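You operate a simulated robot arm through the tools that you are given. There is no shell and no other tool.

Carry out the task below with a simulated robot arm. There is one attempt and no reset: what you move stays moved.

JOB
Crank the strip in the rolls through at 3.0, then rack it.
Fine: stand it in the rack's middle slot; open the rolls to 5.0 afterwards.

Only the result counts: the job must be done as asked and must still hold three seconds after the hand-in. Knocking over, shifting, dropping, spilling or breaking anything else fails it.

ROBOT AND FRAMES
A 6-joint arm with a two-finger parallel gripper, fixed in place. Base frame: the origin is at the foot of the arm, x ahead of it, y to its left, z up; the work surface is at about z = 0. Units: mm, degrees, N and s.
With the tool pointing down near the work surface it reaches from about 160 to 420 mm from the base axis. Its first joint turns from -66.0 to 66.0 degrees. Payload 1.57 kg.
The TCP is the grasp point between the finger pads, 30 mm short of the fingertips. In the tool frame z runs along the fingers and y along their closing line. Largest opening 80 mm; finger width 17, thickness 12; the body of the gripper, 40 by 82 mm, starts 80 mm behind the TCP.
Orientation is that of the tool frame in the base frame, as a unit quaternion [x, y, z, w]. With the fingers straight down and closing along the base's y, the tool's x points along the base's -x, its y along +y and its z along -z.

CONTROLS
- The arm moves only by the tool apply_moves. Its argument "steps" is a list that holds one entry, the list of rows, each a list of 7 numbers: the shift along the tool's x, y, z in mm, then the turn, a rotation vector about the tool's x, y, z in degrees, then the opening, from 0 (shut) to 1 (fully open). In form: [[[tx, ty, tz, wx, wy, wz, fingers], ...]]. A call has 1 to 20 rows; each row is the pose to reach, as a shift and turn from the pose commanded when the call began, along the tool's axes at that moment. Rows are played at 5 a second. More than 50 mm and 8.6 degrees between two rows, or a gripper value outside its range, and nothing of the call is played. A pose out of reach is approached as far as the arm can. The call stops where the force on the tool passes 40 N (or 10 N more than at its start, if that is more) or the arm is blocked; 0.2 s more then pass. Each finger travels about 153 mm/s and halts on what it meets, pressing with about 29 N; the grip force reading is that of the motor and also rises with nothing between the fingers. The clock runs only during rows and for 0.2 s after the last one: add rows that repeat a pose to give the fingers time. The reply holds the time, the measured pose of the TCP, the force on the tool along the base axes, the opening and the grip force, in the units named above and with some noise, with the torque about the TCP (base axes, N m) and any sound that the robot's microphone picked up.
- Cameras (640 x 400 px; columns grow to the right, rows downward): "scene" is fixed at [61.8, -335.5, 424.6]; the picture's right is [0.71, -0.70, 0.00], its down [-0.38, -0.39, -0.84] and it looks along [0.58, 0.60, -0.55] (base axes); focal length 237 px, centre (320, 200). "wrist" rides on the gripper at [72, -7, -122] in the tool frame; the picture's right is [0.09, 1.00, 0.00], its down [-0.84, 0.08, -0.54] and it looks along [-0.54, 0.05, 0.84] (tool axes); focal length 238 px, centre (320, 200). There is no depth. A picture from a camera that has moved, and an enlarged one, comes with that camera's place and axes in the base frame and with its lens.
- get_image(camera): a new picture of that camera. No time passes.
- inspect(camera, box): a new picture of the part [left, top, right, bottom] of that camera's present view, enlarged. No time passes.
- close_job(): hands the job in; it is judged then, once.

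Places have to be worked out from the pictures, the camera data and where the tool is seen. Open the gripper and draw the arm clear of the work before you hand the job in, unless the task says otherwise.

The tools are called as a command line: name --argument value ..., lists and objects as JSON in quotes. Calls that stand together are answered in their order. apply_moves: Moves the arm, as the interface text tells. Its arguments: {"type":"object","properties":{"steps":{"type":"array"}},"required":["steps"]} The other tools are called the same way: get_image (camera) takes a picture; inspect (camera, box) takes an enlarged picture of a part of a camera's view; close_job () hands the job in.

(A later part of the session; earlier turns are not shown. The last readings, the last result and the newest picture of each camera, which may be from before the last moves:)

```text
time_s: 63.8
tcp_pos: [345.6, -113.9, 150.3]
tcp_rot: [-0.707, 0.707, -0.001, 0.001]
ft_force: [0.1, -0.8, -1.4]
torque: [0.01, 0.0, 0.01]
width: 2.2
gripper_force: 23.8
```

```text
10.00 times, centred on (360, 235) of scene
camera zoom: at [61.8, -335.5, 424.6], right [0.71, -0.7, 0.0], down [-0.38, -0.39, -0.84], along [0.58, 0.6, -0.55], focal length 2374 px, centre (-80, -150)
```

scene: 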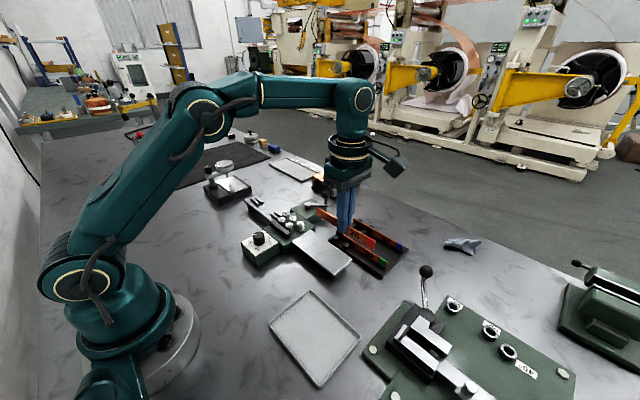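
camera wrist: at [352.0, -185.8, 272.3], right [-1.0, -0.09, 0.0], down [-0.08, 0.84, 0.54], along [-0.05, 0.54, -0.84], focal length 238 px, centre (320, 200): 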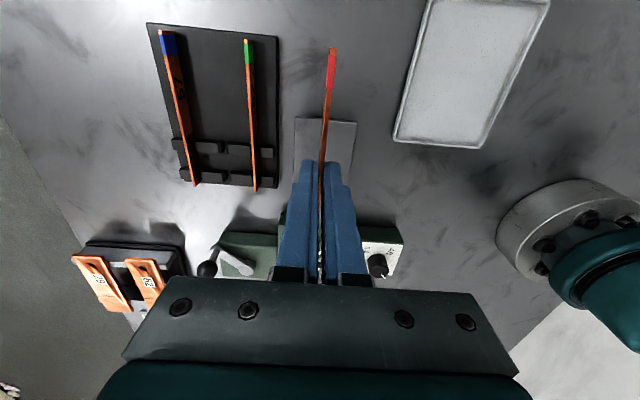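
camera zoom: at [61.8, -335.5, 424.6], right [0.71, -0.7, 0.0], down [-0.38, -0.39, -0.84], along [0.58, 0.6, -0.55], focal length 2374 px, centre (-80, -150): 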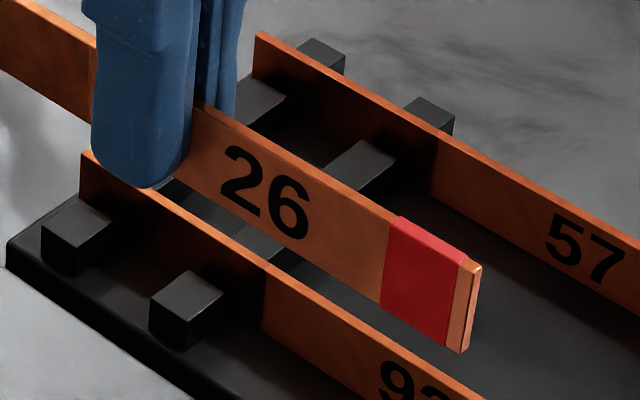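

Slot measured: block walls at x≈447.3 and ≈453 (centre ≈450.2), chamfered tops, rack base z≈7, block rows at y≈−46 and −82, strip end of 92 at y≈−35. Straight-down reach ends short of this, so I tilt the tool outward 12.5° and approach over (400, −114).

apply_moves --steps '[[[0, -15, 8, 5, 0, 0, 0], [0, -30, 16, 10, 0, 0, 0], [0, -45, 28, 12.5, 0, 0, 0], [0, -54.4, 40, 12.5, 0, 0, 0], [0, -54.4, 40, 12.5, 0, 0, 0]]]'

get_image --camera "wrist"

inspect --camera "scene" --box '[310, 190, 420, 280]'

```text
time_s: 65.0
tcp_pos: [399.9, -113.4, 111.8]
tcp_rot: [-0.702, 0.703, -0.077, 0.079]
ft_force: [-0.3, -0.3, -0.4]
torque: [0.02, 0.01, 0.04]
width: 2.1
gripper_force: 23.5
```

```text
taken
camera wrist: at [379.4, -184.3, 231.7], right [-0.97, -0.09, -0.22], down [-0.19, 0.84, 0.51], along [0.14, 0.54, -0.83], focal length 238 px, centre (320, 200)
```

wrist: 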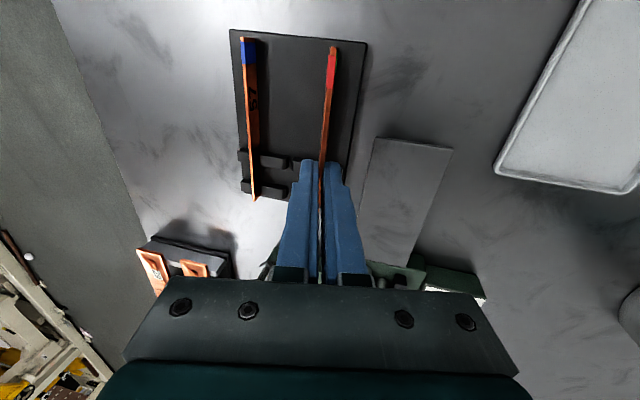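

```text
4.44 times, centred on (365, 235) of scene
camera zoom: at [61.8, -335.5, 424.6], right [0.71, -0.7, 0.0], down [-0.38, -0.39, -0.84], along [0.58, 0.6, -0.55], focal length 1055 px, centre (120, 44)
```

zoom: 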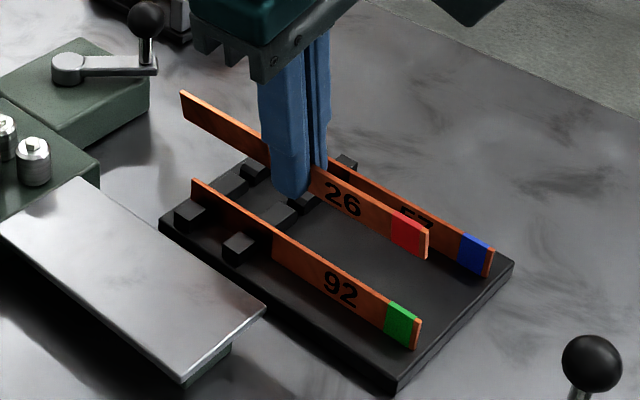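

Tilt is in the right direction. I move outward over the middle slot at TCP ≈(442, −114, 90), strip bottom ≈ 50, still above the neighbours.

apply_moves --steps '[[[0, -12, 10, 0, 0, 0, 0], [0, -24, 20, 0, 0, 0, 0], [0, -36.6, 30.4, 0, 0, 0, 0], [0, -36.6, 30.4, 0, 0, 0, 0], [0, -36.6, 30.4, 0, 0, 0, 0]]]'

get_image --camera "wrist"

inspect --camera "scene" --box '[320, 200, 410, 270]'

```text
time_s: 66.2
tcp_pos: [440.9, -113.3, 90.0]
tcp_rot: [-0.702, 0.704, -0.076, 0.077]
ft_force: [0.3, -0.3, 0.2]
torque: [-0.05, -0.01, -0.01]
width: 2.1
gripper_force: 23.7
```

```text
taken
camera wrist: at [420.9, -184.7, 210.0], right [-0.97, -0.09, -0.22], down [-0.19, 0.84, 0.51], along [0.13, 0.54, -0.83], focal length 238 px, centre (320, 200)
```

wrist: 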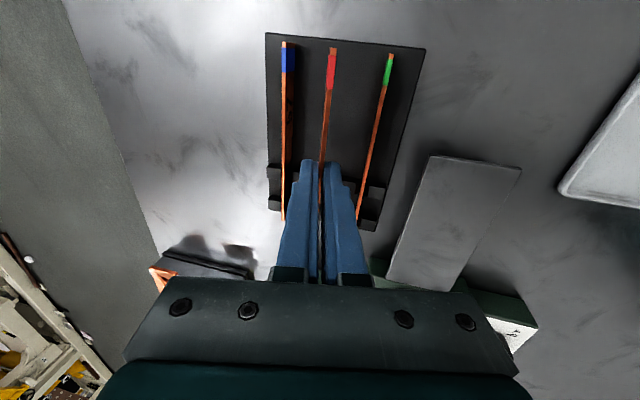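

```text
5.71 times, centred on (365, 235) of scene
camera zoom: at [61.8, -335.5, 424.6], right [0.71, -0.7, 0.0], down [-0.38, -0.39, -0.84], along [0.58, 0.6, -0.55], focal length 1357 px, centre (63, 0)
```

zoom: 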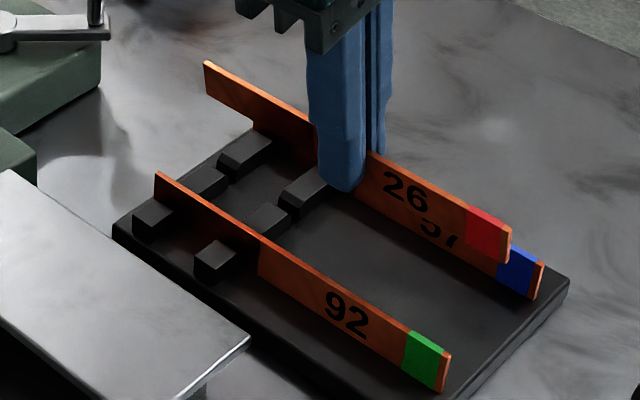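

Reached it. I lower to strip bottom ≈ 24 (just above the block tops) and re-check alignment.

apply_moves --steps '[[[0, 2.6, 13, 0, 0, 0, 0], [0, 5.3, 26.5, 0, 0, 0, 0], [0, 5.3, 26.5, 0, 0, 0, 0], [0, 5.3, 26.5, 0, 0, 0, 0]]]'

inspect --camera "scene" --box '[330, 210, 390, 250]'

inspect --camera "scene" --box '[365, 225, 425, 275]'

get_image --camera "wrist"

```text
time_s: 67.2
tcp_pos: [442.6, -114.3, 62.3]
tcp_rot: [-0.703, 0.703, -0.076, 0.078]
ft_force: [0.2, -0.1, -1.3]
torque: [0.02, 0.03, -0.01]
width: 2.2
gripper_force: 23.7
```

```text
10.00 times, centred on (360, 230) of scene
camera zoom: at [61.8, -335.5, 424.6], right [0.71, -0.7, 0.0], down [-0.38, -0.39, -0.84], along [0.58, 0.6, -0.55], focal length 2374 px, centre (-80, -100)
```

zoom: 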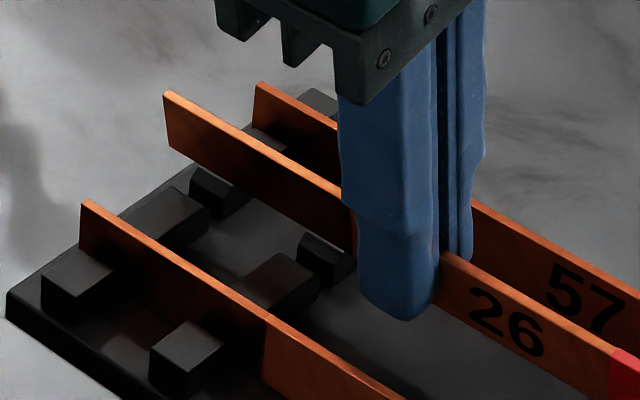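

```text
8.00 times, centred on (395, 250) of scene
camera zoom: at [61.8, -335.5, 424.6], right [0.71, -0.7, 0.0], down [-0.38, -0.39, -0.84], along [0.58, 0.6, -0.55], focal length 1899 px, centre (-280, -200)
```

zoom: 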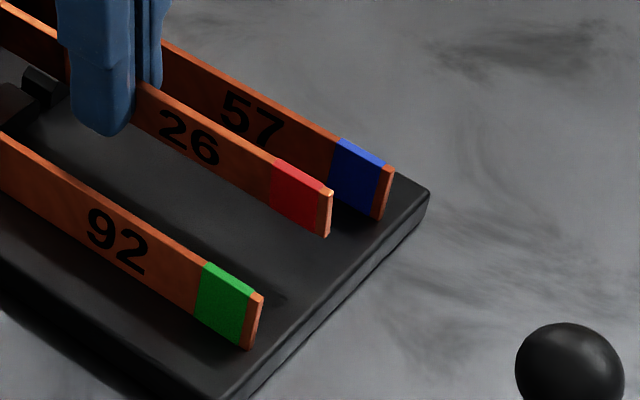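

```text
taken
camera wrist: at [422.2, -184.7, 182.6], right [-0.97, -0.09, -0.22], down [-0.19, 0.84, 0.51], along [0.13, 0.54, -0.83], focal length 238 px, centre (320, 200)
```

wrist: 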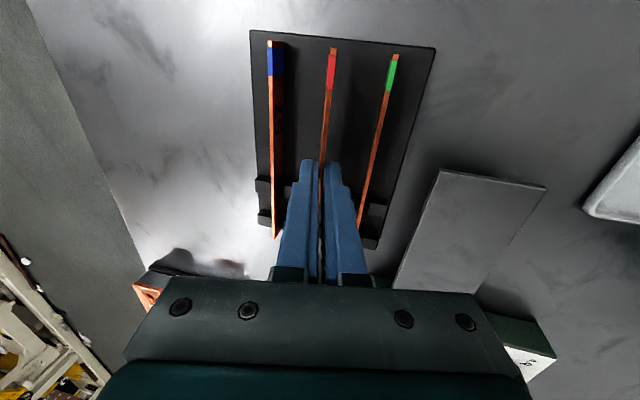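

I zoom tightly on the free (+y) end of strip 26 over its slot.

inspect --camera "scene" --box '[334, 214, 364, 234]'

inspect --camera "scene" --box '[350, 222, 380, 242]'

inspect --camera "wrist" --box '[240, 160, 400, 260]'

```text
16.00 times, centred on (349, 224) of scene
camera zoom: at [61.8, -335.5, 424.6], right [0.71, -0.7, 0.0], down [-0.38, -0.39, -0.84], along [0.58, 0.6, -0.55], focal length 3799 px, centre (-144, -184)
```

zoom: 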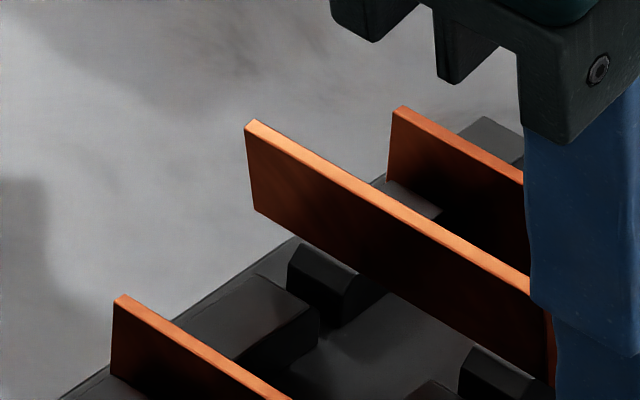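

```text
16.00 times, centred on (365, 232) of scene
camera zoom: at [61.8, -335.5, 424.6], right [0.71, -0.7, 0.0], down [-0.38, -0.39, -0.84], along [0.58, 0.6, -0.55], focal length 3799 px, centre (-400, -312)
```

zoom: 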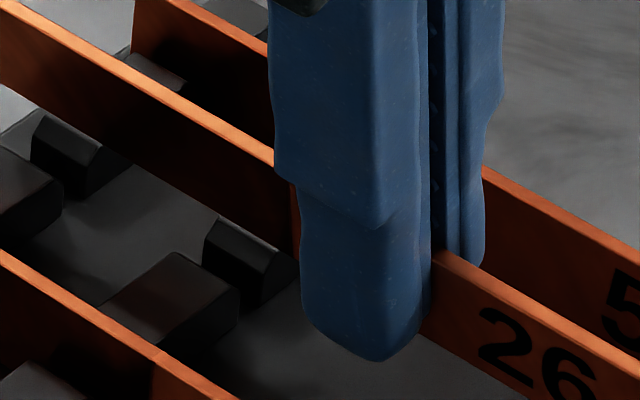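

```text
4.00 times, centred on (320, 210) of wrist
camera zoom: at [422.2, -184.7, 182.6], right [-0.97, -0.09, -0.22], down [-0.19, 0.84, 0.51], along [0.13, 0.54, -0.83], focal length 953 px, centre (320, 160)
```

zoom: 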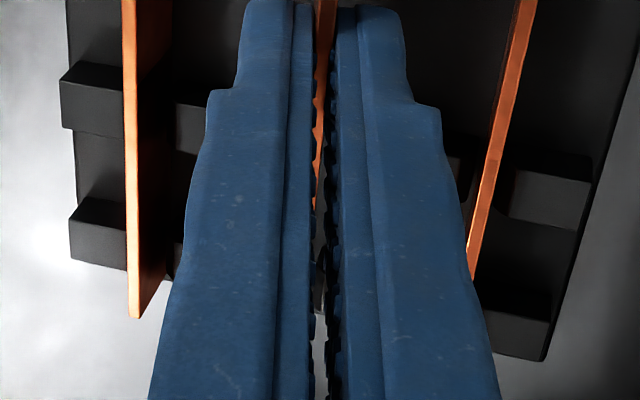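

Relative to the blocks, strip 26's bottom edge sits about centred over the middle slot. I lower 13 mm in small steps, watching the force.

apply_moves --steps '[[[0, 0.4, 3.2, 0, 0, 0, 0], [0, 1.1, 6.4, 0, 0, 0, 0], [0, 1.8, 9.6, 0, 0, 0, 0], [0, 2.4, 12.8, 0, 0, 0, 0], [0, 2.4, 12.8, 0, 0, 0, 0]]]'

inspect --camera "scene" --box '[334, 214, 364, 234]'

inspect --camera "scene" --box '[345, 220, 420, 275]'

```text
time_s: 68.4
tcp_pos: [442.5, -114.0, 48.8]
tcp_rot: [-0.702, 0.704, -0.076, 0.078]
ft_force: [0.2, 0.0, -1.4]
torque: [-0.01, 0.03, -0.01]
width: 2.1
gripper_force: 23.8
```

```text
16.00 times, centred on (349, 224) of scene
camera zoom: at [61.8, -335.5, 424.6], right [0.71, -0.7, 0.0], down [-0.38, -0.39, -0.84], along [0.58, 0.6, -0.55], focal length 3799 px, centre (-144, -184)
```

zoom: 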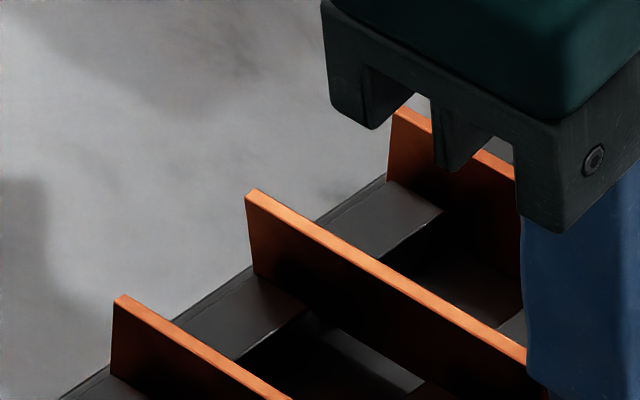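

```text
7.27 times, centred on (382, 248) of scene
camera zoom: at [61.8, -335.5, 424.6], right [0.71, -0.7, 0.0], down [-0.38, -0.39, -0.84], along [0.58, 0.6, -0.55], focal length 1727 px, centre (-134, -146)
```

zoom: 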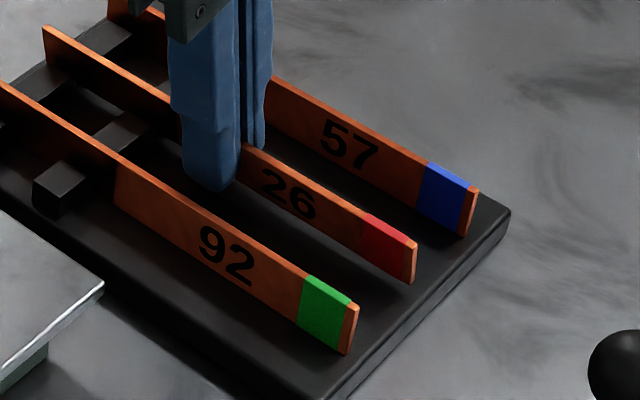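

No contact yet; strip's ends are between the blocks. I lower another 2.5 mm and check the force.

apply_moves --steps '[[[0, 0.1, 1.2, 0, 0, 0, 0], [0, 0.25, 2.5, 0, 0, 0, 0], [0, 0.25, 2.5, 0, 0, 0, 0]]]'

inspect --camera "scene" --box '[334, 214, 364, 234]'

inspect --camera "wrist" --box '[240, 30, 400, 250]'

```text
time_s: 69.2
tcp_pos: [443.4, -113.5, 46.5]
tcp_rot: [-0.702, 0.704, -0.076, 0.078]
ft_force: [0.9, 0.3, -0.7]
torque: [0.02, 0.01, -0.01]
width: 2.1
gripper_force: 23.8
```

```text
16.00 times, centred on (349, 224) of scene
camera zoom: at [61.8, -335.5, 424.6], right [0.71, -0.7, 0.0], down [-0.38, -0.39, -0.84], along [0.58, 0.6, -0.55], focal length 3799 px, centre (-144, -184)
```

zoom: 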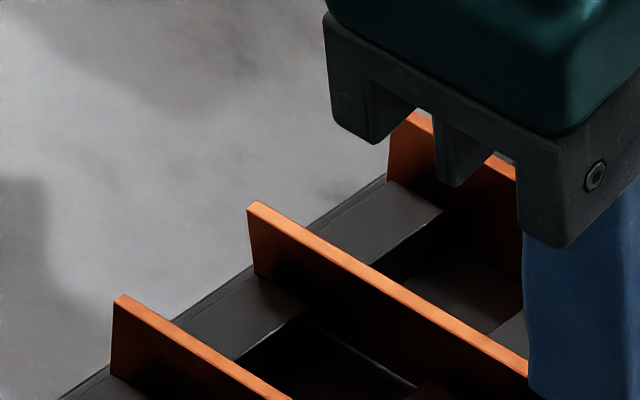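

```text
1.82 times, centred on (320, 140) of wrist
camera zoom: at [423.0, -185.7, 166.0], right [-0.97, -0.09, -0.22], down [-0.19, 0.84, 0.51], along [0.13, 0.54, -0.83], focal length 433 px, centre (320, 309)
```

zoom: 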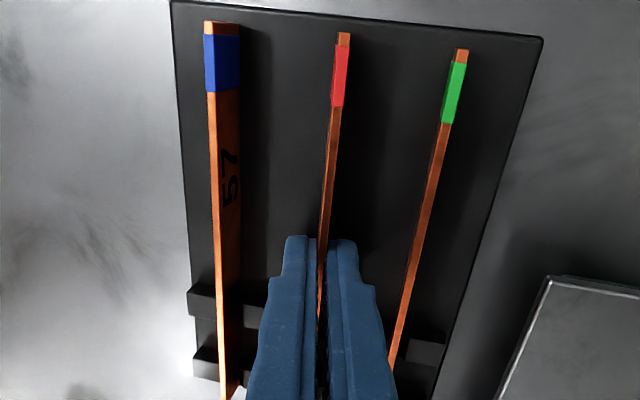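

Still free. Another 2 mm in fine steps until light contact with the rack base.

apply_moves --steps '[[[0, 0.1, 0.7, 0, 0, 0, 0], [0, 0.2, 1.4, 0, 0, 0, 0], [0, 0.2, 1.4, 0, 0, 0, 0]]]'

inspect --camera "scene" --box '[334, 214, 364, 234]'

```text
time_s: 70.0
tcp_pos: [443.0, -114.7, 44.0]
tcp_rot: [-0.703, 0.703, -0.077, 0.078]
ft_force: [0.4, -0.6, -1.1]
torque: [0.02, -0.02, 0.03]
width: 2.0
gripper_force: 23.6
```

```text
16.00 times, centred on (349, 224) of scene
camera zoom: at [61.8, -335.5, 424.6], right [0.71, -0.7, 0.0], down [-0.38, -0.39, -0.84], along [0.58, 0.6, -0.55], focal length 3799 px, centre (-144, -184)
```

zoom: 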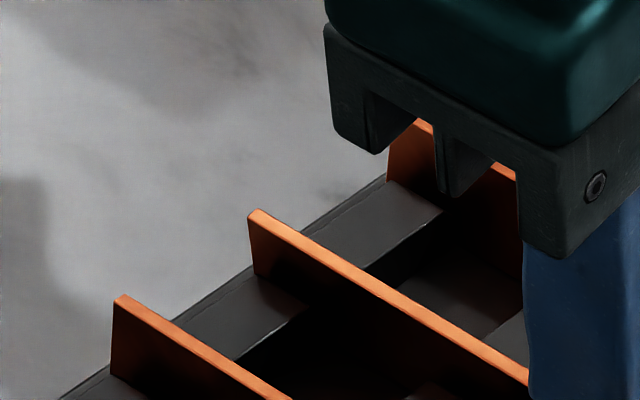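

Bottom is within about a millimetre of the base. I straighten the lean to ≈10.3° (pivoting about the strip's lower edge), then open the fingers only slightly so that the strip stays caged.

apply_moves --steps '[[[0, -0.8, 0, -1.1, 0, 0, 0], [0, -1.5, 0, -2.2, 0, 0, 0], [0, -1.5, 0.3, -2.2, 0, 0, 0], [0, -1.5, 0.3, -2.2, 0, 0, 0]]]'

inspect --camera "scene" --box '[334, 214, 364, 234]'

```text
time_s: 71.0
tcp_pos: [445.3, -114.1, 45.1]
tcp_rot: [-0.704, 0.705, -0.064, 0.064]
ft_force: [0.2, 0.3, 0.0]
torque: [0.03, 0.02, 0.0]
width: 1.9
gripper_force: 23.7
```

```text
16.00 times, centred on (349, 224) of scene
camera zoom: at [61.8, -335.5, 424.6], right [0.71, -0.7, 0.0], down [-0.38, -0.39, -0.84], along [0.58, 0.6, -0.55], focal length 3799 px, centre (-144, -184)
```

zoom: 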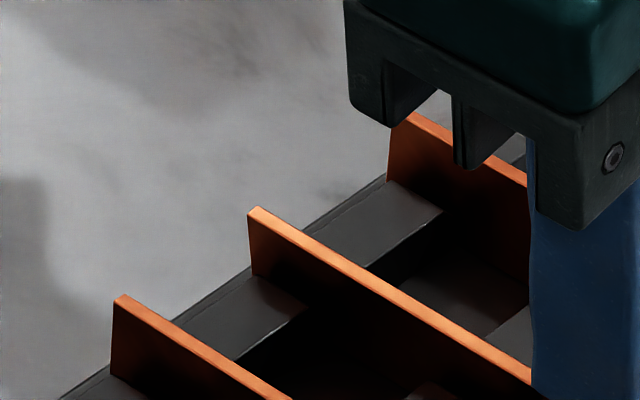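

Lean is 10.3° with no contact forces. I open slightly (≈5 mm gap) and look.

apply_moves --steps '[[[0, 0, 0, 0, 0, 0, 0.04], [0, 0, 0, 0, 0, 0, 0.06], [0, 0, 0, 0, 0, 0, 0.06]]]'

inspect --camera "scene" --box '[334, 214, 364, 234]'

inspect --camera "scene" --box '[345, 220, 420, 275]'

inspect --camera "wrist" --box '[240, 30, 400, 250]'

```text
time_s: 71.8
tcp_pos: [444.7, -113.4, 44.9]
tcp_rot: [-0.703, 0.705, -0.063, 0.065]
ft_force: [1.1, 0.2, 1.1]
torque: [-0.02, -0.01, 0.03]
width: 4.9
gripper_force: 0.0
```

```text
16.00 times, centred on (349, 224) of scene
camera zoom: at [61.8, -335.5, 424.6], right [0.71, -0.7, 0.0], down [-0.38, -0.39, -0.84], along [0.58, 0.6, -0.55], focal length 3799 px, centre (-144, -184)
```

zoom: 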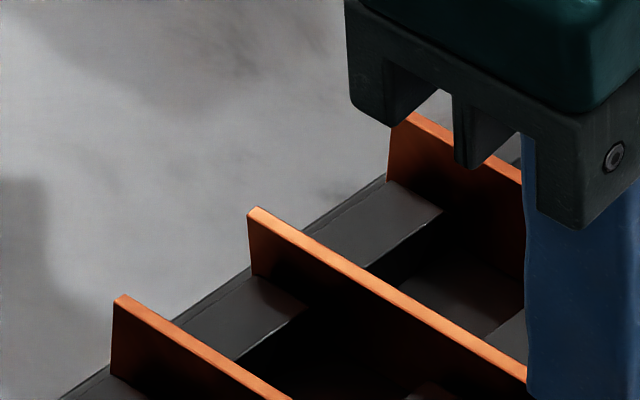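

```text
7.27 times, centred on (382, 248) of scene
camera zoom: at [61.8, -335.5, 424.6], right [0.71, -0.7, 0.0], down [-0.38, -0.39, -0.84], along [0.58, 0.6, -0.55], focal length 1727 px, centre (-134, -146)
```

zoom: 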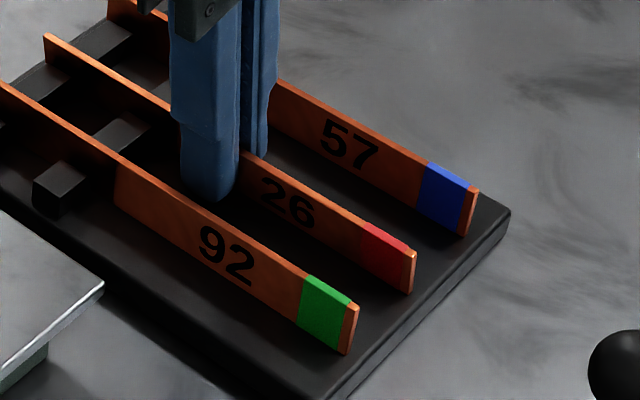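

```text
1.82 times, centred on (320, 140) of wrist
camera zoom: at [428.7, -185.5, 165.3], right [-0.98, -0.09, -0.18], down [-0.17, 0.84, 0.52], along [0.1, 0.54, -0.83], focal length 433 px, centre (320, 309)
```

zoom: 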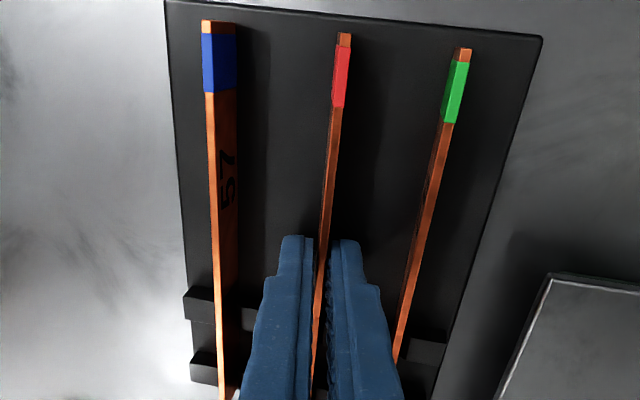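

The strip seems to stand on the base with a small lean. I zoom closely on its red end to judge the lean against its neighbours.

inspect --camera "scene" --box '[380, 240, 416, 264]'

inspect --camera "wrist" --box '[300, 35, 360, 75]'

```text
16.00 times, centred on (398, 252) of scene
camera zoom: at [61.8, -335.5, 424.6], right [0.71, -0.7, 0.0], down [-0.38, -0.39, -0.84], along [0.58, 0.6, -0.55], focal length 3799 px, centre (-928, -632)
```

zoom: 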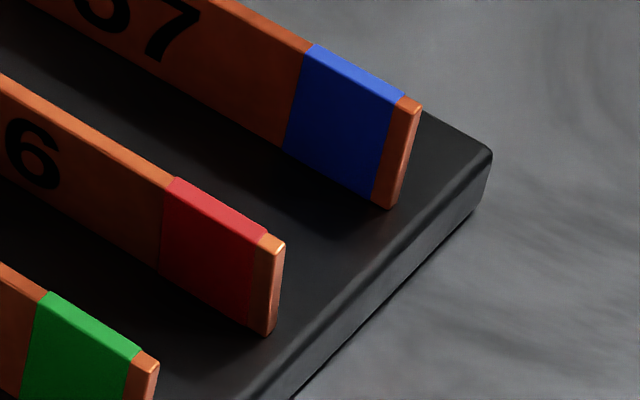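

```text
10.00 times, centred on (330, 55) of wrist
camera zoom: at [428.7, -185.5, 165.3], right [-0.98, -0.09, -0.18], down [-0.17, 0.84, 0.52], along [0.1, 0.54, -0.83], focal length 2384 px, centre (220, 1650)
```

zoom: 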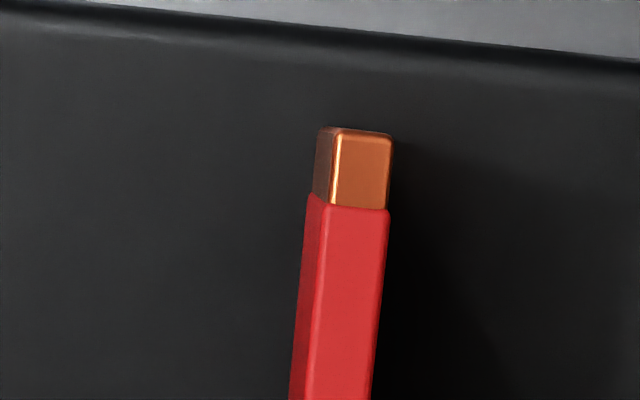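

The strip now leans only ≈5° — it is righting itself and is just held by the nearly closed fingers. I open further to give it room.

apply_moves --steps '[[[0, 0, 0, 0, 0, 0, 0.09], [0, 0, 0, 0, 0, 0, 0.13], [0, 0, 0, 0, 0, 0, 0.13]]]'

inspect --camera "scene" --box '[380, 240, 416, 264]'

inspect --camera "scene" --box '[334, 214, 364, 234]'

```text
time_s: 72.6
tcp_pos: [444.3, -114.9, 45.3]
tcp_rot: [-0.704, 0.705, -0.063, 0.064]
ft_force: [-0.8, 1.1, -0.2]
torque: [0.0, 0.0, 0.04]
width: 10.4
gripper_force: 0.1
```

```text
16.00 times, centred on (398, 252) of scene
camera zoom: at [61.8, -335.5, 424.6], right [0.71, -0.7, 0.0], down [-0.38, -0.39, -0.84], along [0.58, 0.6, -0.55], focal length 3799 px, centre (-928, -632)
```

zoom: 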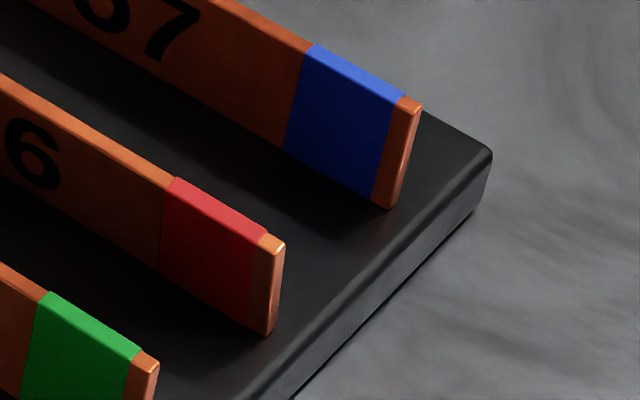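

```text
16.00 times, centred on (349, 224) of scene
camera zoom: at [61.8, -335.5, 424.6], right [0.71, -0.7, 0.0], down [-0.38, -0.39, -0.84], along [0.58, 0.6, -0.55], focal length 3799 px, centre (-144, -184)
```

zoom: 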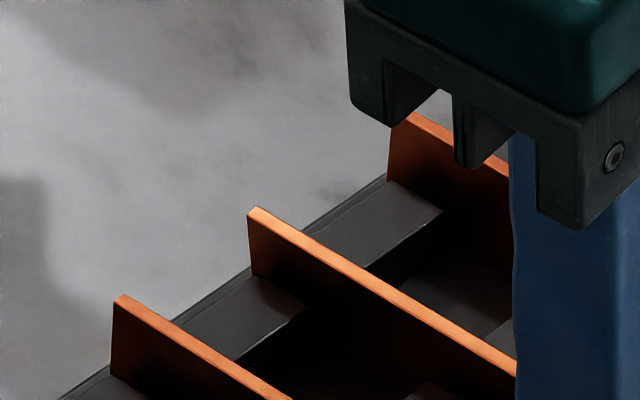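

The strip is fully down in the slot but still leans ≈9° against the near block. I raise the fingertips slightly, tilt a bit more, and nudge the strip's upper part +x with the near finger in small steps so that it tips upright.

apply_moves --steps '[[[0, 0.55, -1.5, 1.6, 0, 0, 0.13], [0, 1.09, -2.94, 3.2, 0, 0, 0.13], [0, 0.1, -2.76, 3.2, 0, 0, 0.13], [0, -0.88, -2.58, 3.2, 0, 0, 0.13], [0, -0.88, -2.58, 3.2, 0, 0, 0.13]]]'

inspect --camera "scene" --box '[380, 240, 416, 264]'

inspect --camera "scene" --box '[334, 214, 364, 234]'

inspect --camera "wrist" --box '[270, 130, 370, 230]'

```text
time_s: 73.8
tcp_pos: [444.4, -114.2, 47.8]
tcp_rot: [-0.701, 0.703, -0.083, 0.085]
ft_force: [0.9, -0.1, 0.1]
torque: [-0.02, 0.01, 0.01]
width: 10.2
gripper_force: 0.0
```

```text
16.00 times, centred on (398, 252) of scene
camera zoom: at [61.8, -335.5, 424.6], right [0.71, -0.7, 0.0], down [-0.38, -0.39, -0.84], along [0.58, 0.6, -0.55], focal length 3799 px, centre (-928, -632)
```

zoom: 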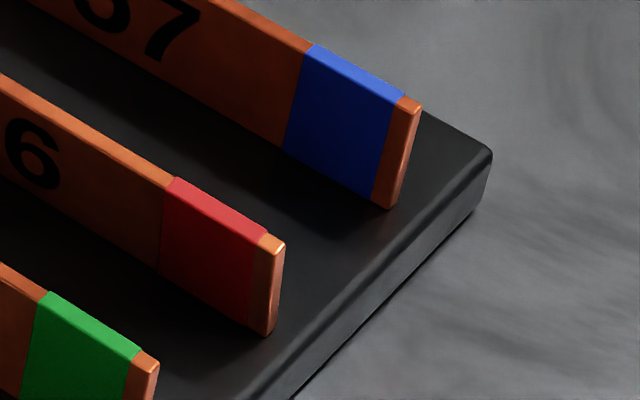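

```text
16.00 times, centred on (349, 224) of scene
camera zoom: at [61.8, -335.5, 424.6], right [0.71, -0.7, 0.0], down [-0.38, -0.39, -0.84], along [0.58, 0.6, -0.55], focal length 3799 px, centre (-144, -184)
```

zoom: 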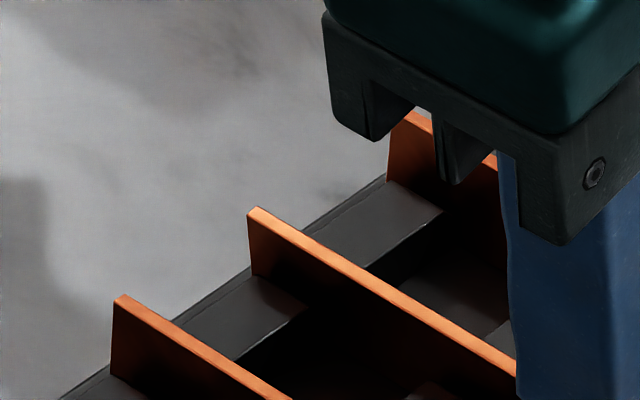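

```text
4.00 times, centred on (320, 180) of wrist
camera zoom: at [422.6, -185.4, 166.7], right [-0.97, -0.09, -0.23], down [-0.2, 0.84, 0.51], along [0.15, 0.54, -0.83], focal length 953 px, centre (320, 280)
```

zoom: 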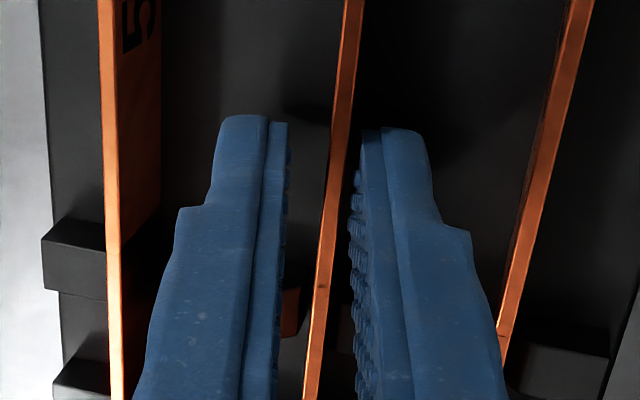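

Near finger is just about touching the strip. I push +1 mm more and check, then again.

apply_moves --steps '[[[0, -0.5, 0.12, 0, 0, 0, 0.13], [0, -1.0, 0.23, 0, 0, 0, 0.13], [0, -1.5, 0.35, 0, 0, 0, 0.13], [0, -1.5, 0.35, 0, 0, 0, 0.13]]]'

inspect --camera "scene" --box '[380, 240, 416, 264]'

inspect --camera "wrist" --box '[270, 130, 370, 230]'

```text
time_s: 74.8
tcp_pos: [446.6, -114.5, 47.6]
tcp_rot: [-0.702, 0.703, -0.084, 0.084]
ft_force: [0.8, 1.1, 0.8]
torque: [-0.01, 0.0, 0.0]
width: 10.4
gripper_force: 0.1
```

```text
16.00 times, centred on (398, 252) of scene
camera zoom: at [61.8, -335.5, 424.6], right [0.71, -0.7, 0.0], down [-0.38, -0.39, -0.84], along [0.58, 0.6, -0.55], focal length 3799 px, centre (-928, -632)
```

zoom: 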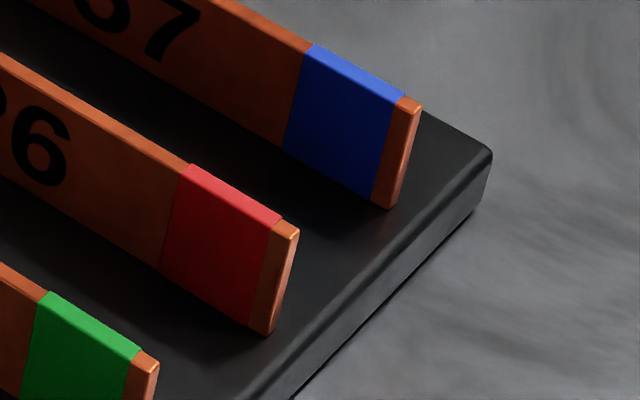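

```text
4.00 times, centred on (320, 180) of wrist
camera zoom: at [424.0, -185.8, 167.2], right [-0.97, -0.09, -0.23], down [-0.2, 0.84, 0.51], along [0.15, 0.54, -0.83], focal length 953 px, centre (320, 280)
```

zoom: 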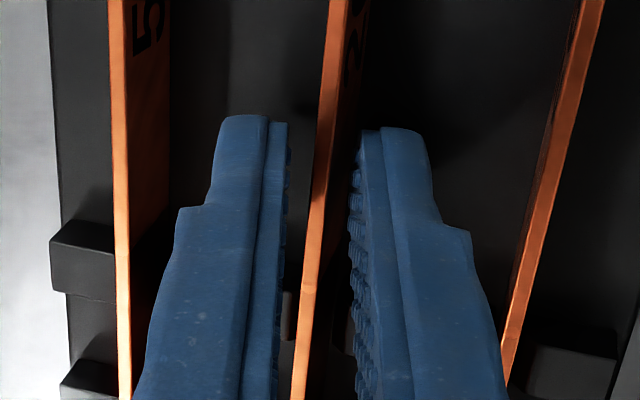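

The nudge worked: strip 26 now stands upright, parallel to 57 and 92. I withdraw upward carefully with a slight move toward the base.

apply_moves --steps '[[[0, 0.8, -0.4, 0, 0, 0, 0.13], [0, 0.3, -4.5, 0, 0, 0, 0.13], [0, -0.7, -9.5, 0, 0, 0, 0.13], [0, -1.75, -15, 0, 0, 0, 0.13], [0, -4, -27, 0, 0, 0, 0.13], [0, -6, -40, 0, 0, 0, 0.13], [0, -8, -54.7, 0, 0, 0, 0.13], [0, -8, -54.7, 0, 0, 0, 0.13]]]'

inspect --camera "scene" --box '[380, 240, 416, 264]'

inspect --camera "scene" --box '[320, 205, 420, 275]'

get_image --camera "wrist"

```text
time_s: 76.6
tcp_pos: [442.3, -113.0, 102.8]
tcp_rot: [-0.702, 0.702, -0.083, 0.084]
ft_force: [-0.7, -0.2, -0.3]
torque: [-0.01, 0.03, 0.02]
width: 10.3
gripper_force: 0.0
```

```text
16.00 times, centred on (398, 252) of scene
camera zoom: at [61.8, -335.5, 424.6], right [0.71, -0.7, 0.0], down [-0.38, -0.39, -0.84], along [0.58, 0.6, -0.55], focal length 3799 px, centre (-928, -632)
```

zoom: 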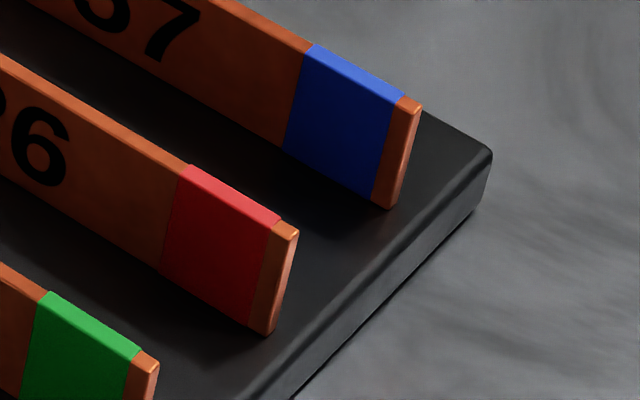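

```text
5.71 times, centred on (370, 240) of scene
camera zoom: at [61.8, -335.5, 424.6], right [0.71, -0.7, 0.0], down [-0.38, -0.39, -0.84], along [0.58, 0.6, -0.55], focal length 1357 px, centre (34, -29)
```

zoom: 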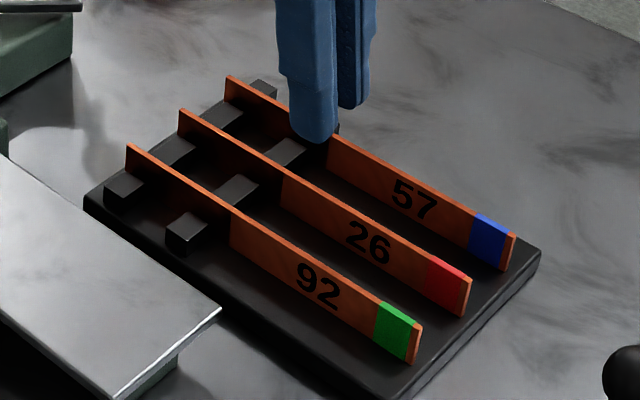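

```text
taken
camera wrist: at [419.6, -185.2, 222.8], right [-0.97, -0.09, -0.23], down [-0.2, 0.84, 0.51], along [0.15, 0.54, -0.83], focal length 238 px, centre (320, 200)
```

wrist: 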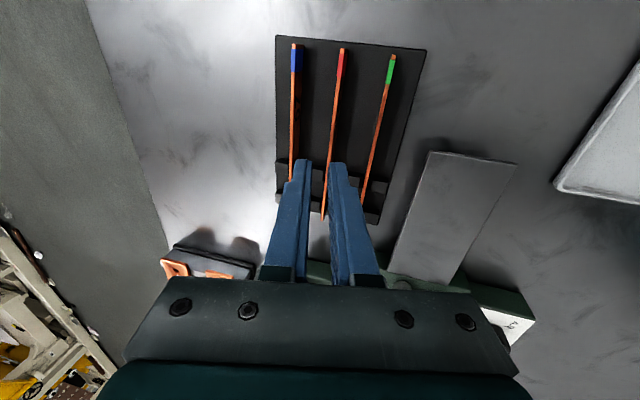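

Strip 26 stands upright in the middle slot. Now back to the dial: I retreat from the rack and un-tilt.

apply_moves --steps '[[[0, 15, -20, 0, 0, 0, 0.2], [-10, 30, -40, -4.5, 0, 0, 0.3], [-25, 45, -60, -9, 0, 0, 0.5], [-40, 60, -80, -13.5, 0, 0, 0.5], [-53, 71.5, -96.4, -13.5, 0, 0, 0.5], [-53, 71.5, -96.4, -13.5, 0, 0, 0.5]]]'

inspect --camera "scene" --box '[320, 205, 420, 275]'

```text
time_s: 78.0
tcp_pos: [348.6, -60.6, 180.2]
tcp_rot: [0.707, -0.707, 0.0, -0.001]
ft_force: [0.0, 0.2, 0.2]
torque: [-0.03, -0.02, 0.03]
width: 40.0
gripper_force: 0.1
```

```text
5.71 times, centred on (370, 240) of scene
camera zoom: at [61.8, -335.5, 424.6], right [0.71, -0.7, 0.0], down [-0.38, -0.39, -0.84], along [0.58, 0.6, -0.55], focal length 1357 px, centre (34, -29)
```

zoom: 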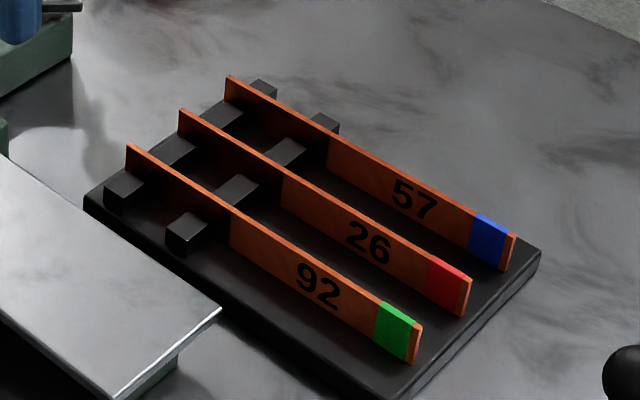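

Rack looks perfect. I move back over the knob at (249.5, 60) while turning the tool to yaw 0.

apply_moves --steps '[[[-10, 8.3, 3, 0, 0, 7.5, 0.5], [-20, 16.6, 6, 0, 0, 15, 0.5], [-30, 25, 10, 0, 0, 22.5, 0.5], [-40, 33, 13, 0, 0, 30, 0.5], [-50, 41, 17, 0, 0, 37.5, 0.5], [-60, 49.5, 20, 0, 0, 45, 0.5], [-70, 58, 23, 0, 0, 52.5, 0.5], [-80, 66, 27, 0, 0, 60, 0.5], [-90, 74, 30, 0, 0, 67.5, 0.5], [-100, 83, 33, 0, 0, 75, 0.5], [-110, 91, 37, 0, 0, 82.5, 0.5], [-120.5, 99, 40, 0, 0, 90, 0.5], [-120.5, 99, 40, 0, 0, 90, 0.5]]]'

inspect --camera "wrist" --box '[265, 85, 385, 185]'

```text
time_s: 80.8
tcp_pos: [253.1, 60.8, 140.5]
tcp_rot: [0.001, 1.0, 0.002, 0.0]
ft_force: [-0.6, 1.0, 0.8]
torque: [0.03, -0.02, 0.0]
width: 39.9
gripper_force: 0.1
```

```text
4.00 times, centred on (325, 135) of wrist
camera zoom: at [179.7, 53.9, 261.8], right [-0.09, 1.0, 0.0], down [0.84, 0.07, 0.54], along [0.54, 0.05, -0.84], focal length 953 px, centre (300, 460)
```

zoom: 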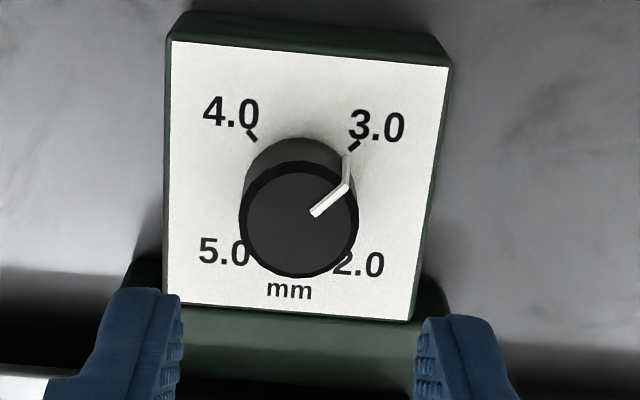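

Dial still at 3.0. I shift −1.7 mm in x, descend to TCP z≈70 and grip the knob.

apply_moves --steps '[[[1.7, -0.5, 25, 0, 0, 0, 0.5], [1.7, -0.5, 50, 0, 0, 0, 0.5], [1.7, -0.5, 63, 0, 0, 0, 0.5], [1.7, -0.5, 70.5, 0, 0, 0, 0.5], [1.7, -0.5, 70.5, 0, 0, 0, 0.5], [1.7, -0.5, 70.5, 0, 0, 0, 0.3], [1.7, -0.5, 70.5, 0, 0, 0, 0.1], [1.7, -0.5, 70.5, 0, 0, 0, 0.1], [1.7, -0.5, 70.5, 0, 0, 0, 0.1]]]'

```text
time_s: 82.8
tcp_pos: [250.0, 60.2, 69.5]
tcp_rot: [0.001, 1.0, 0.0, 0.001]
ft_force: [2.3, 13.5, -15.8]
torque: [-0.06, -0.16, 0.01]
width: 26.7
gripper_force: 37.5
```

Gripped, with some preload; easing +0.5 mm in y and 0.25 mm down before turning.

apply_moves --steps '[[[0, 0.5, 0.25, 0, 0, 0, 0.1], [0, 0.5, 0.25, 0, 0, 0, 0.1]]]'

```text
time_s: 83.4
tcp_pos: [248.7, 60.0, 70.3]
tcp_rot: [0.0, 1.0, 0.0, 0.0]
ft_force: [-4.5, 11.4, -3.5]
torque: [-0.07, -0.36, -0.01]
width: 26.6
gripper_force: 37.4
```

Loads are low enough. Turning −90° about the tool axis (3.0 → 4.0).

apply_moves --steps '[[[0, 0, 0, 0, 0, -8, 0.1], [0, 0, 0, 0, 0, -16, 0.1], [0, 0, 0, 0, 0, -24, 0.1], [0, 0, 0, 0, 0, -32, 0.1], [0, 0, 0, 0, 0, -40, 0.1], [0, 0, 0, 0, 0, -48, 0.1], [0, 0, 0, 0, 0, -56, 0.1], [0, 0, 0, 0, 0, -64, 0.1], [0, 0, 0, 0, 0, -72, 0.1], [0, 0, 0, 0, 0, -80, 0.1], [0, 0, 0, 0, 0, -88, 0.1], [0, 0, 0, 0, 0, -90, 0.1]]]'

inspect --camera "wrist" --box '[265, 105, 385, 205]'

```text
time_s: 86.0
tcp_pos: [250.3, 60.0, 70.2]
tcp_rot: [0.708, -0.706, 0.001, -0.002]
ft_force: [20.5, -15.7, -25.5]
torque: [-0.22, 0.02, 0.01]
width: 27.0
gripper_force: 37.8
```

```text
4.00 times, centred on (325, 155) of wrist
camera zoom: at [256.2, -11.8, 190.2], right [-1.0, -0.09, 0.0], down [-0.08, 0.84, 0.54], along [-0.05, 0.54, -0.84], focal length 953 px, centre (300, 380)
```

zoom: 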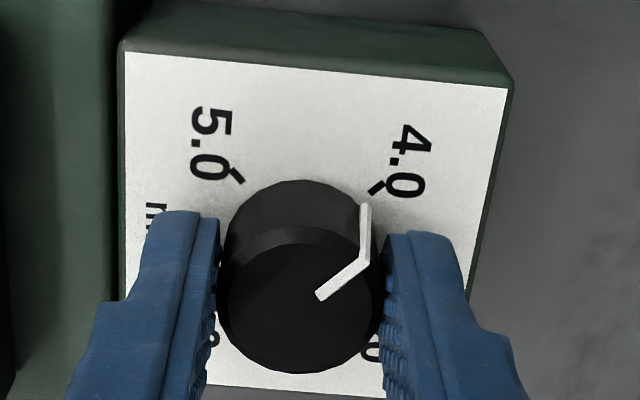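

Dial at 4.0. I release, rotate the open fingers back to yaw 0 in place, and re-grip.

apply_moves --steps '[[[0, 0, 0, 0, 0, 0, 0.5], [0, 0, 0, 0, 0, 0, 0.5], [0, 0, 0, 0, 0, 8, 0.5], [0, 0, 0, 0, 0, 16, 0.5], [0, 0, 0, 0, 0, 24, 0.5], [0, 0, 0, 0, 0, 32, 0.5], [0, 0, 0, 0, 0, 40, 0.5], [0, 0, 0, 0, 0, 48, 0.5], [0, 0, 0, 0, 0, 56, 0.5], [0, 0, 0, 0, 0, 64, 0.5], [0, 0, 0, 0, 0, 72, 0.5], [0, 0, 0, 0, 0, 80, 0.5], [0, 0, 0, 0, 0, 88, 0.5], [0, 0, 0, 0, 0, 90, 0.5], [0, 0, 0, 0, 0, 90, 0.5]]]'

inspect --camera "wrist" --box '[265, 105, 385, 205]'

```text
time_s: 89.2
tcp_pos: [250.2, 61.0, 67.7]
tcp_rot: [0.001, 1.0, 0.001, 0.001]
ft_force: [-0.6, -0.2, -0.1]
torque: [-0.04, -0.03, 0.0]
width: 39.9
gripper_force: 0.2
```

```text
4.00 times, centred on (325, 155) of wrist
camera zoom: at [177.9, 54.0, 189.7], right [-0.09, 1.0, 0.0], down [0.84, 0.07, 0.54], along [0.54, 0.05, -0.84], focal length 953 px, centre (300, 380)
```

zoom: 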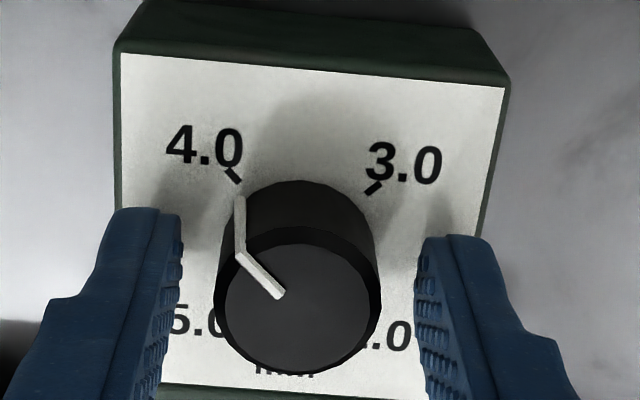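

Centred, pointer at 4.0. I raise 1.5 mm for plate clearance, grip again.

apply_moves --steps '[[[0, 0, -1.5, 0, 0, 0, 0.5], [0, 0, -1.5, 0, 0, 0, 0.3], [0, 0, -1.5, 0, 0, 0, 0.1], [0, 0, -1.5, 0, 0, 0, 0.1], [0, 0, -1.5, 0, 0, 0, 0.1]]]'

```text
time_s: 90.4
tcp_pos: [251.1, 59.5, 71.3]
tcp_rot: [0.001, 1.0, 0.0, 0.001]
ft_force: [-1.8, 5.7, -3.1]
torque: [-0.21, 0.11, 0.0]
width: 26.4
gripper_force: 37.2
```

Low loads. Turning the second −90° (4.0 → 5.0).

apply_moves --steps '[[[0, 0, 0, 0, 0, -8, 0.1], [0, 0, 0, 0, 0, -16, 0.1], [0, 0, 0, 0, 0, -24, 0.1], [0, 0, 0, 0, 0, -32, 0.1], [0, 0, 0, 0, 0, -40, 0.1], [0, 0, 0, 0, 0, -48, 0.1], [0, 0, 0, 0, 0, -56, 0.1], [0, 0, 0, 0, 0, -64, 0.1], [0, 0, 0, 0, 0, -72, 0.1], [0, 0, 0, 0, 0, -80, 0.1], [0, 0, 0, 0, 0, -88, 0.1], [0, 0, 0, 0, 0, -90, 0.1]]]'

inspect --camera "wrist" --box '[265, 105, 385, 205]'

```text
time_s: 93.0
tcp_pos: [249.7, 59.8, 69.9]
tcp_rot: [0.708, -0.706, 0.0, -0.001]
ft_force: [16.4, -2.5, -21.4]
torque: [0.74, 0.03, -0.01]
width: 26.9
gripper_force: 38.2
```

```text
4.00 times, centred on (325, 155) of wrist
camera zoom: at [256.2, -12.0, 191.7], right [-1.0, -0.09, 0.0], down [-0.08, 0.84, 0.54], along [-0.05, 0.54, -0.84], focal length 953 px, centre (300, 380)
```

zoom: 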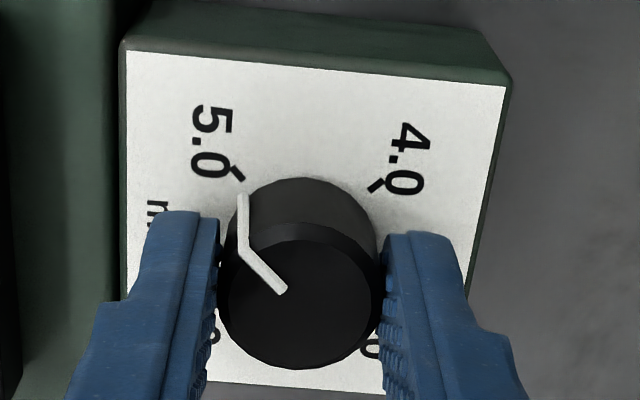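

The pointer is on the 5.0 tick. I release, lift clear, and verify the dial and rack.

apply_moves --steps '[[[0, 0, 0, 0, 0, 0, 0.3], [0, 0, 0, 0, 0, 0, 0.5], [0, 0, 0, 0, 0, 0, 0.5], [0, 0, -25, 0, 0, 0, 0.5], [0, 0, -55, 0, 0, 0, 0.5], [0, 0, -90, 0, 0, 0, 0.5], [0, 0, -125, 0, 0, 0, 0.5], [0, 0, -125, 0, 0, 0, 0.5]]]'

inspect --camera "wrist" --box '[265, 85, 385, 185]'

inspect --camera "scene" --box '[320, 205, 420, 275]'

get_image --camera "scene"

```text
time_s: 94.8
tcp_pos: [250.2, 59.3, 194.1]
tcp_rot: [-0.706, 0.708, 0.0, 0.002]
ft_force: [-0.6, -0.9, -0.1]
torque: [0.02, 0.01, 0.03]
width: 40.1
gripper_force: 0.0
```

```text
4.00 times, centred on (325, 135) of wrist
camera zoom: at [256.1, -12.6, 316.3], right [-1.0, -0.09, 0.0], down [-0.08, 0.84, 0.54], along [-0.05, 0.54, -0.84], focal length 953 px, centre (300, 460)
```

zoom: 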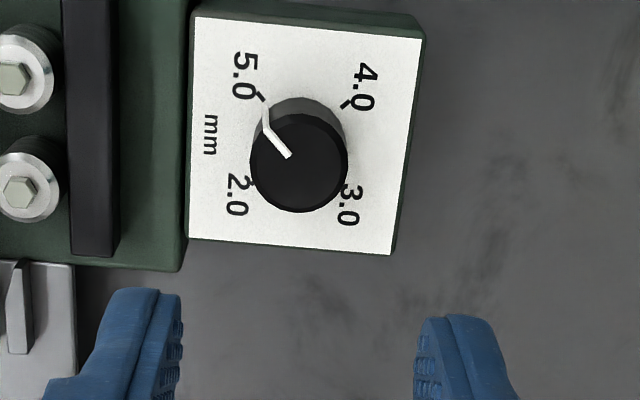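

```text
5.71 times, centred on (370, 240) of scene
camera zoom: at [61.8, -335.5, 424.6], right [0.71, -0.7, 0.0], down [-0.38, -0.39, -0.84], along [0.58, 0.6, -0.55], focal length 1357 px, centre (34, -29)
```

zoom: 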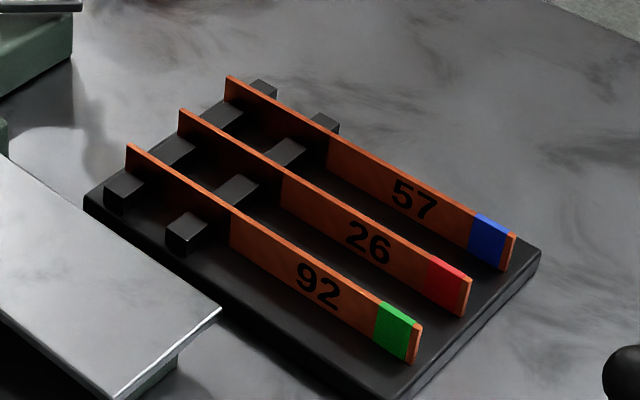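

```text
taken
```

scene: 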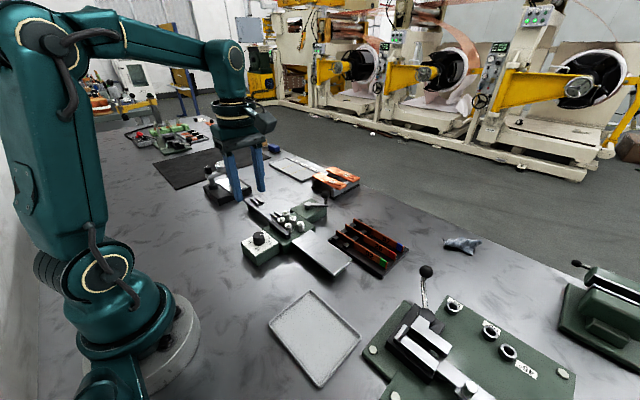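

Dial points at 5.0, strip 26 stands in the middle slot between 92 and 57, nothing else is disturbed. I open the gripper fully and rise a little more.

apply_moves --steps '[[[0, 0, -20, 0, 0, 0, 1], [0, 0, -40, 0, 0, 0, 1], [0, 0, -60, 0, 0, 0, 1], [0, 0, -60, 0, 0, 0, 1]]]'

inspect --camera "scene" --box '[225, 165, 425, 290]'

```text
time_s: 95.8
tcp_pos: [248.7, 59.4, 256.5]
tcp_rot: [-0.707, 0.707, 0.0, 0.001]
ft_force: [0.7, 0.2, -0.1]
torque: [0.02, -0.03, -0.01]
width: 79.9
gripper_force: 0.1
```

```text
3.20 times, centred on (325, 228) of scene
camera zoom: at [61.8, -335.5, 424.6], right [0.71, -0.7, 0.0], down [-0.38, -0.39, -0.84], along [0.58, 0.6, -0.55], focal length 760 px, centre (304, 112)
```

zoom: 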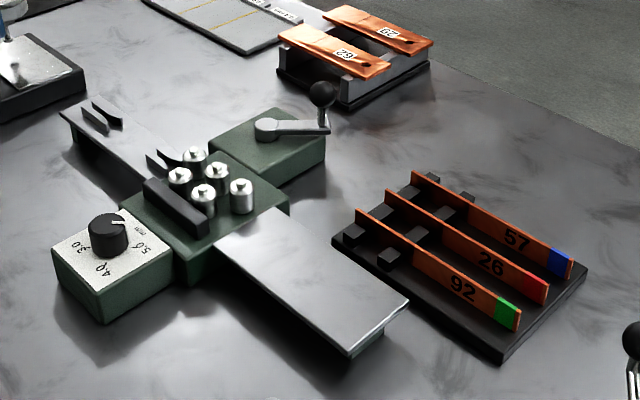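

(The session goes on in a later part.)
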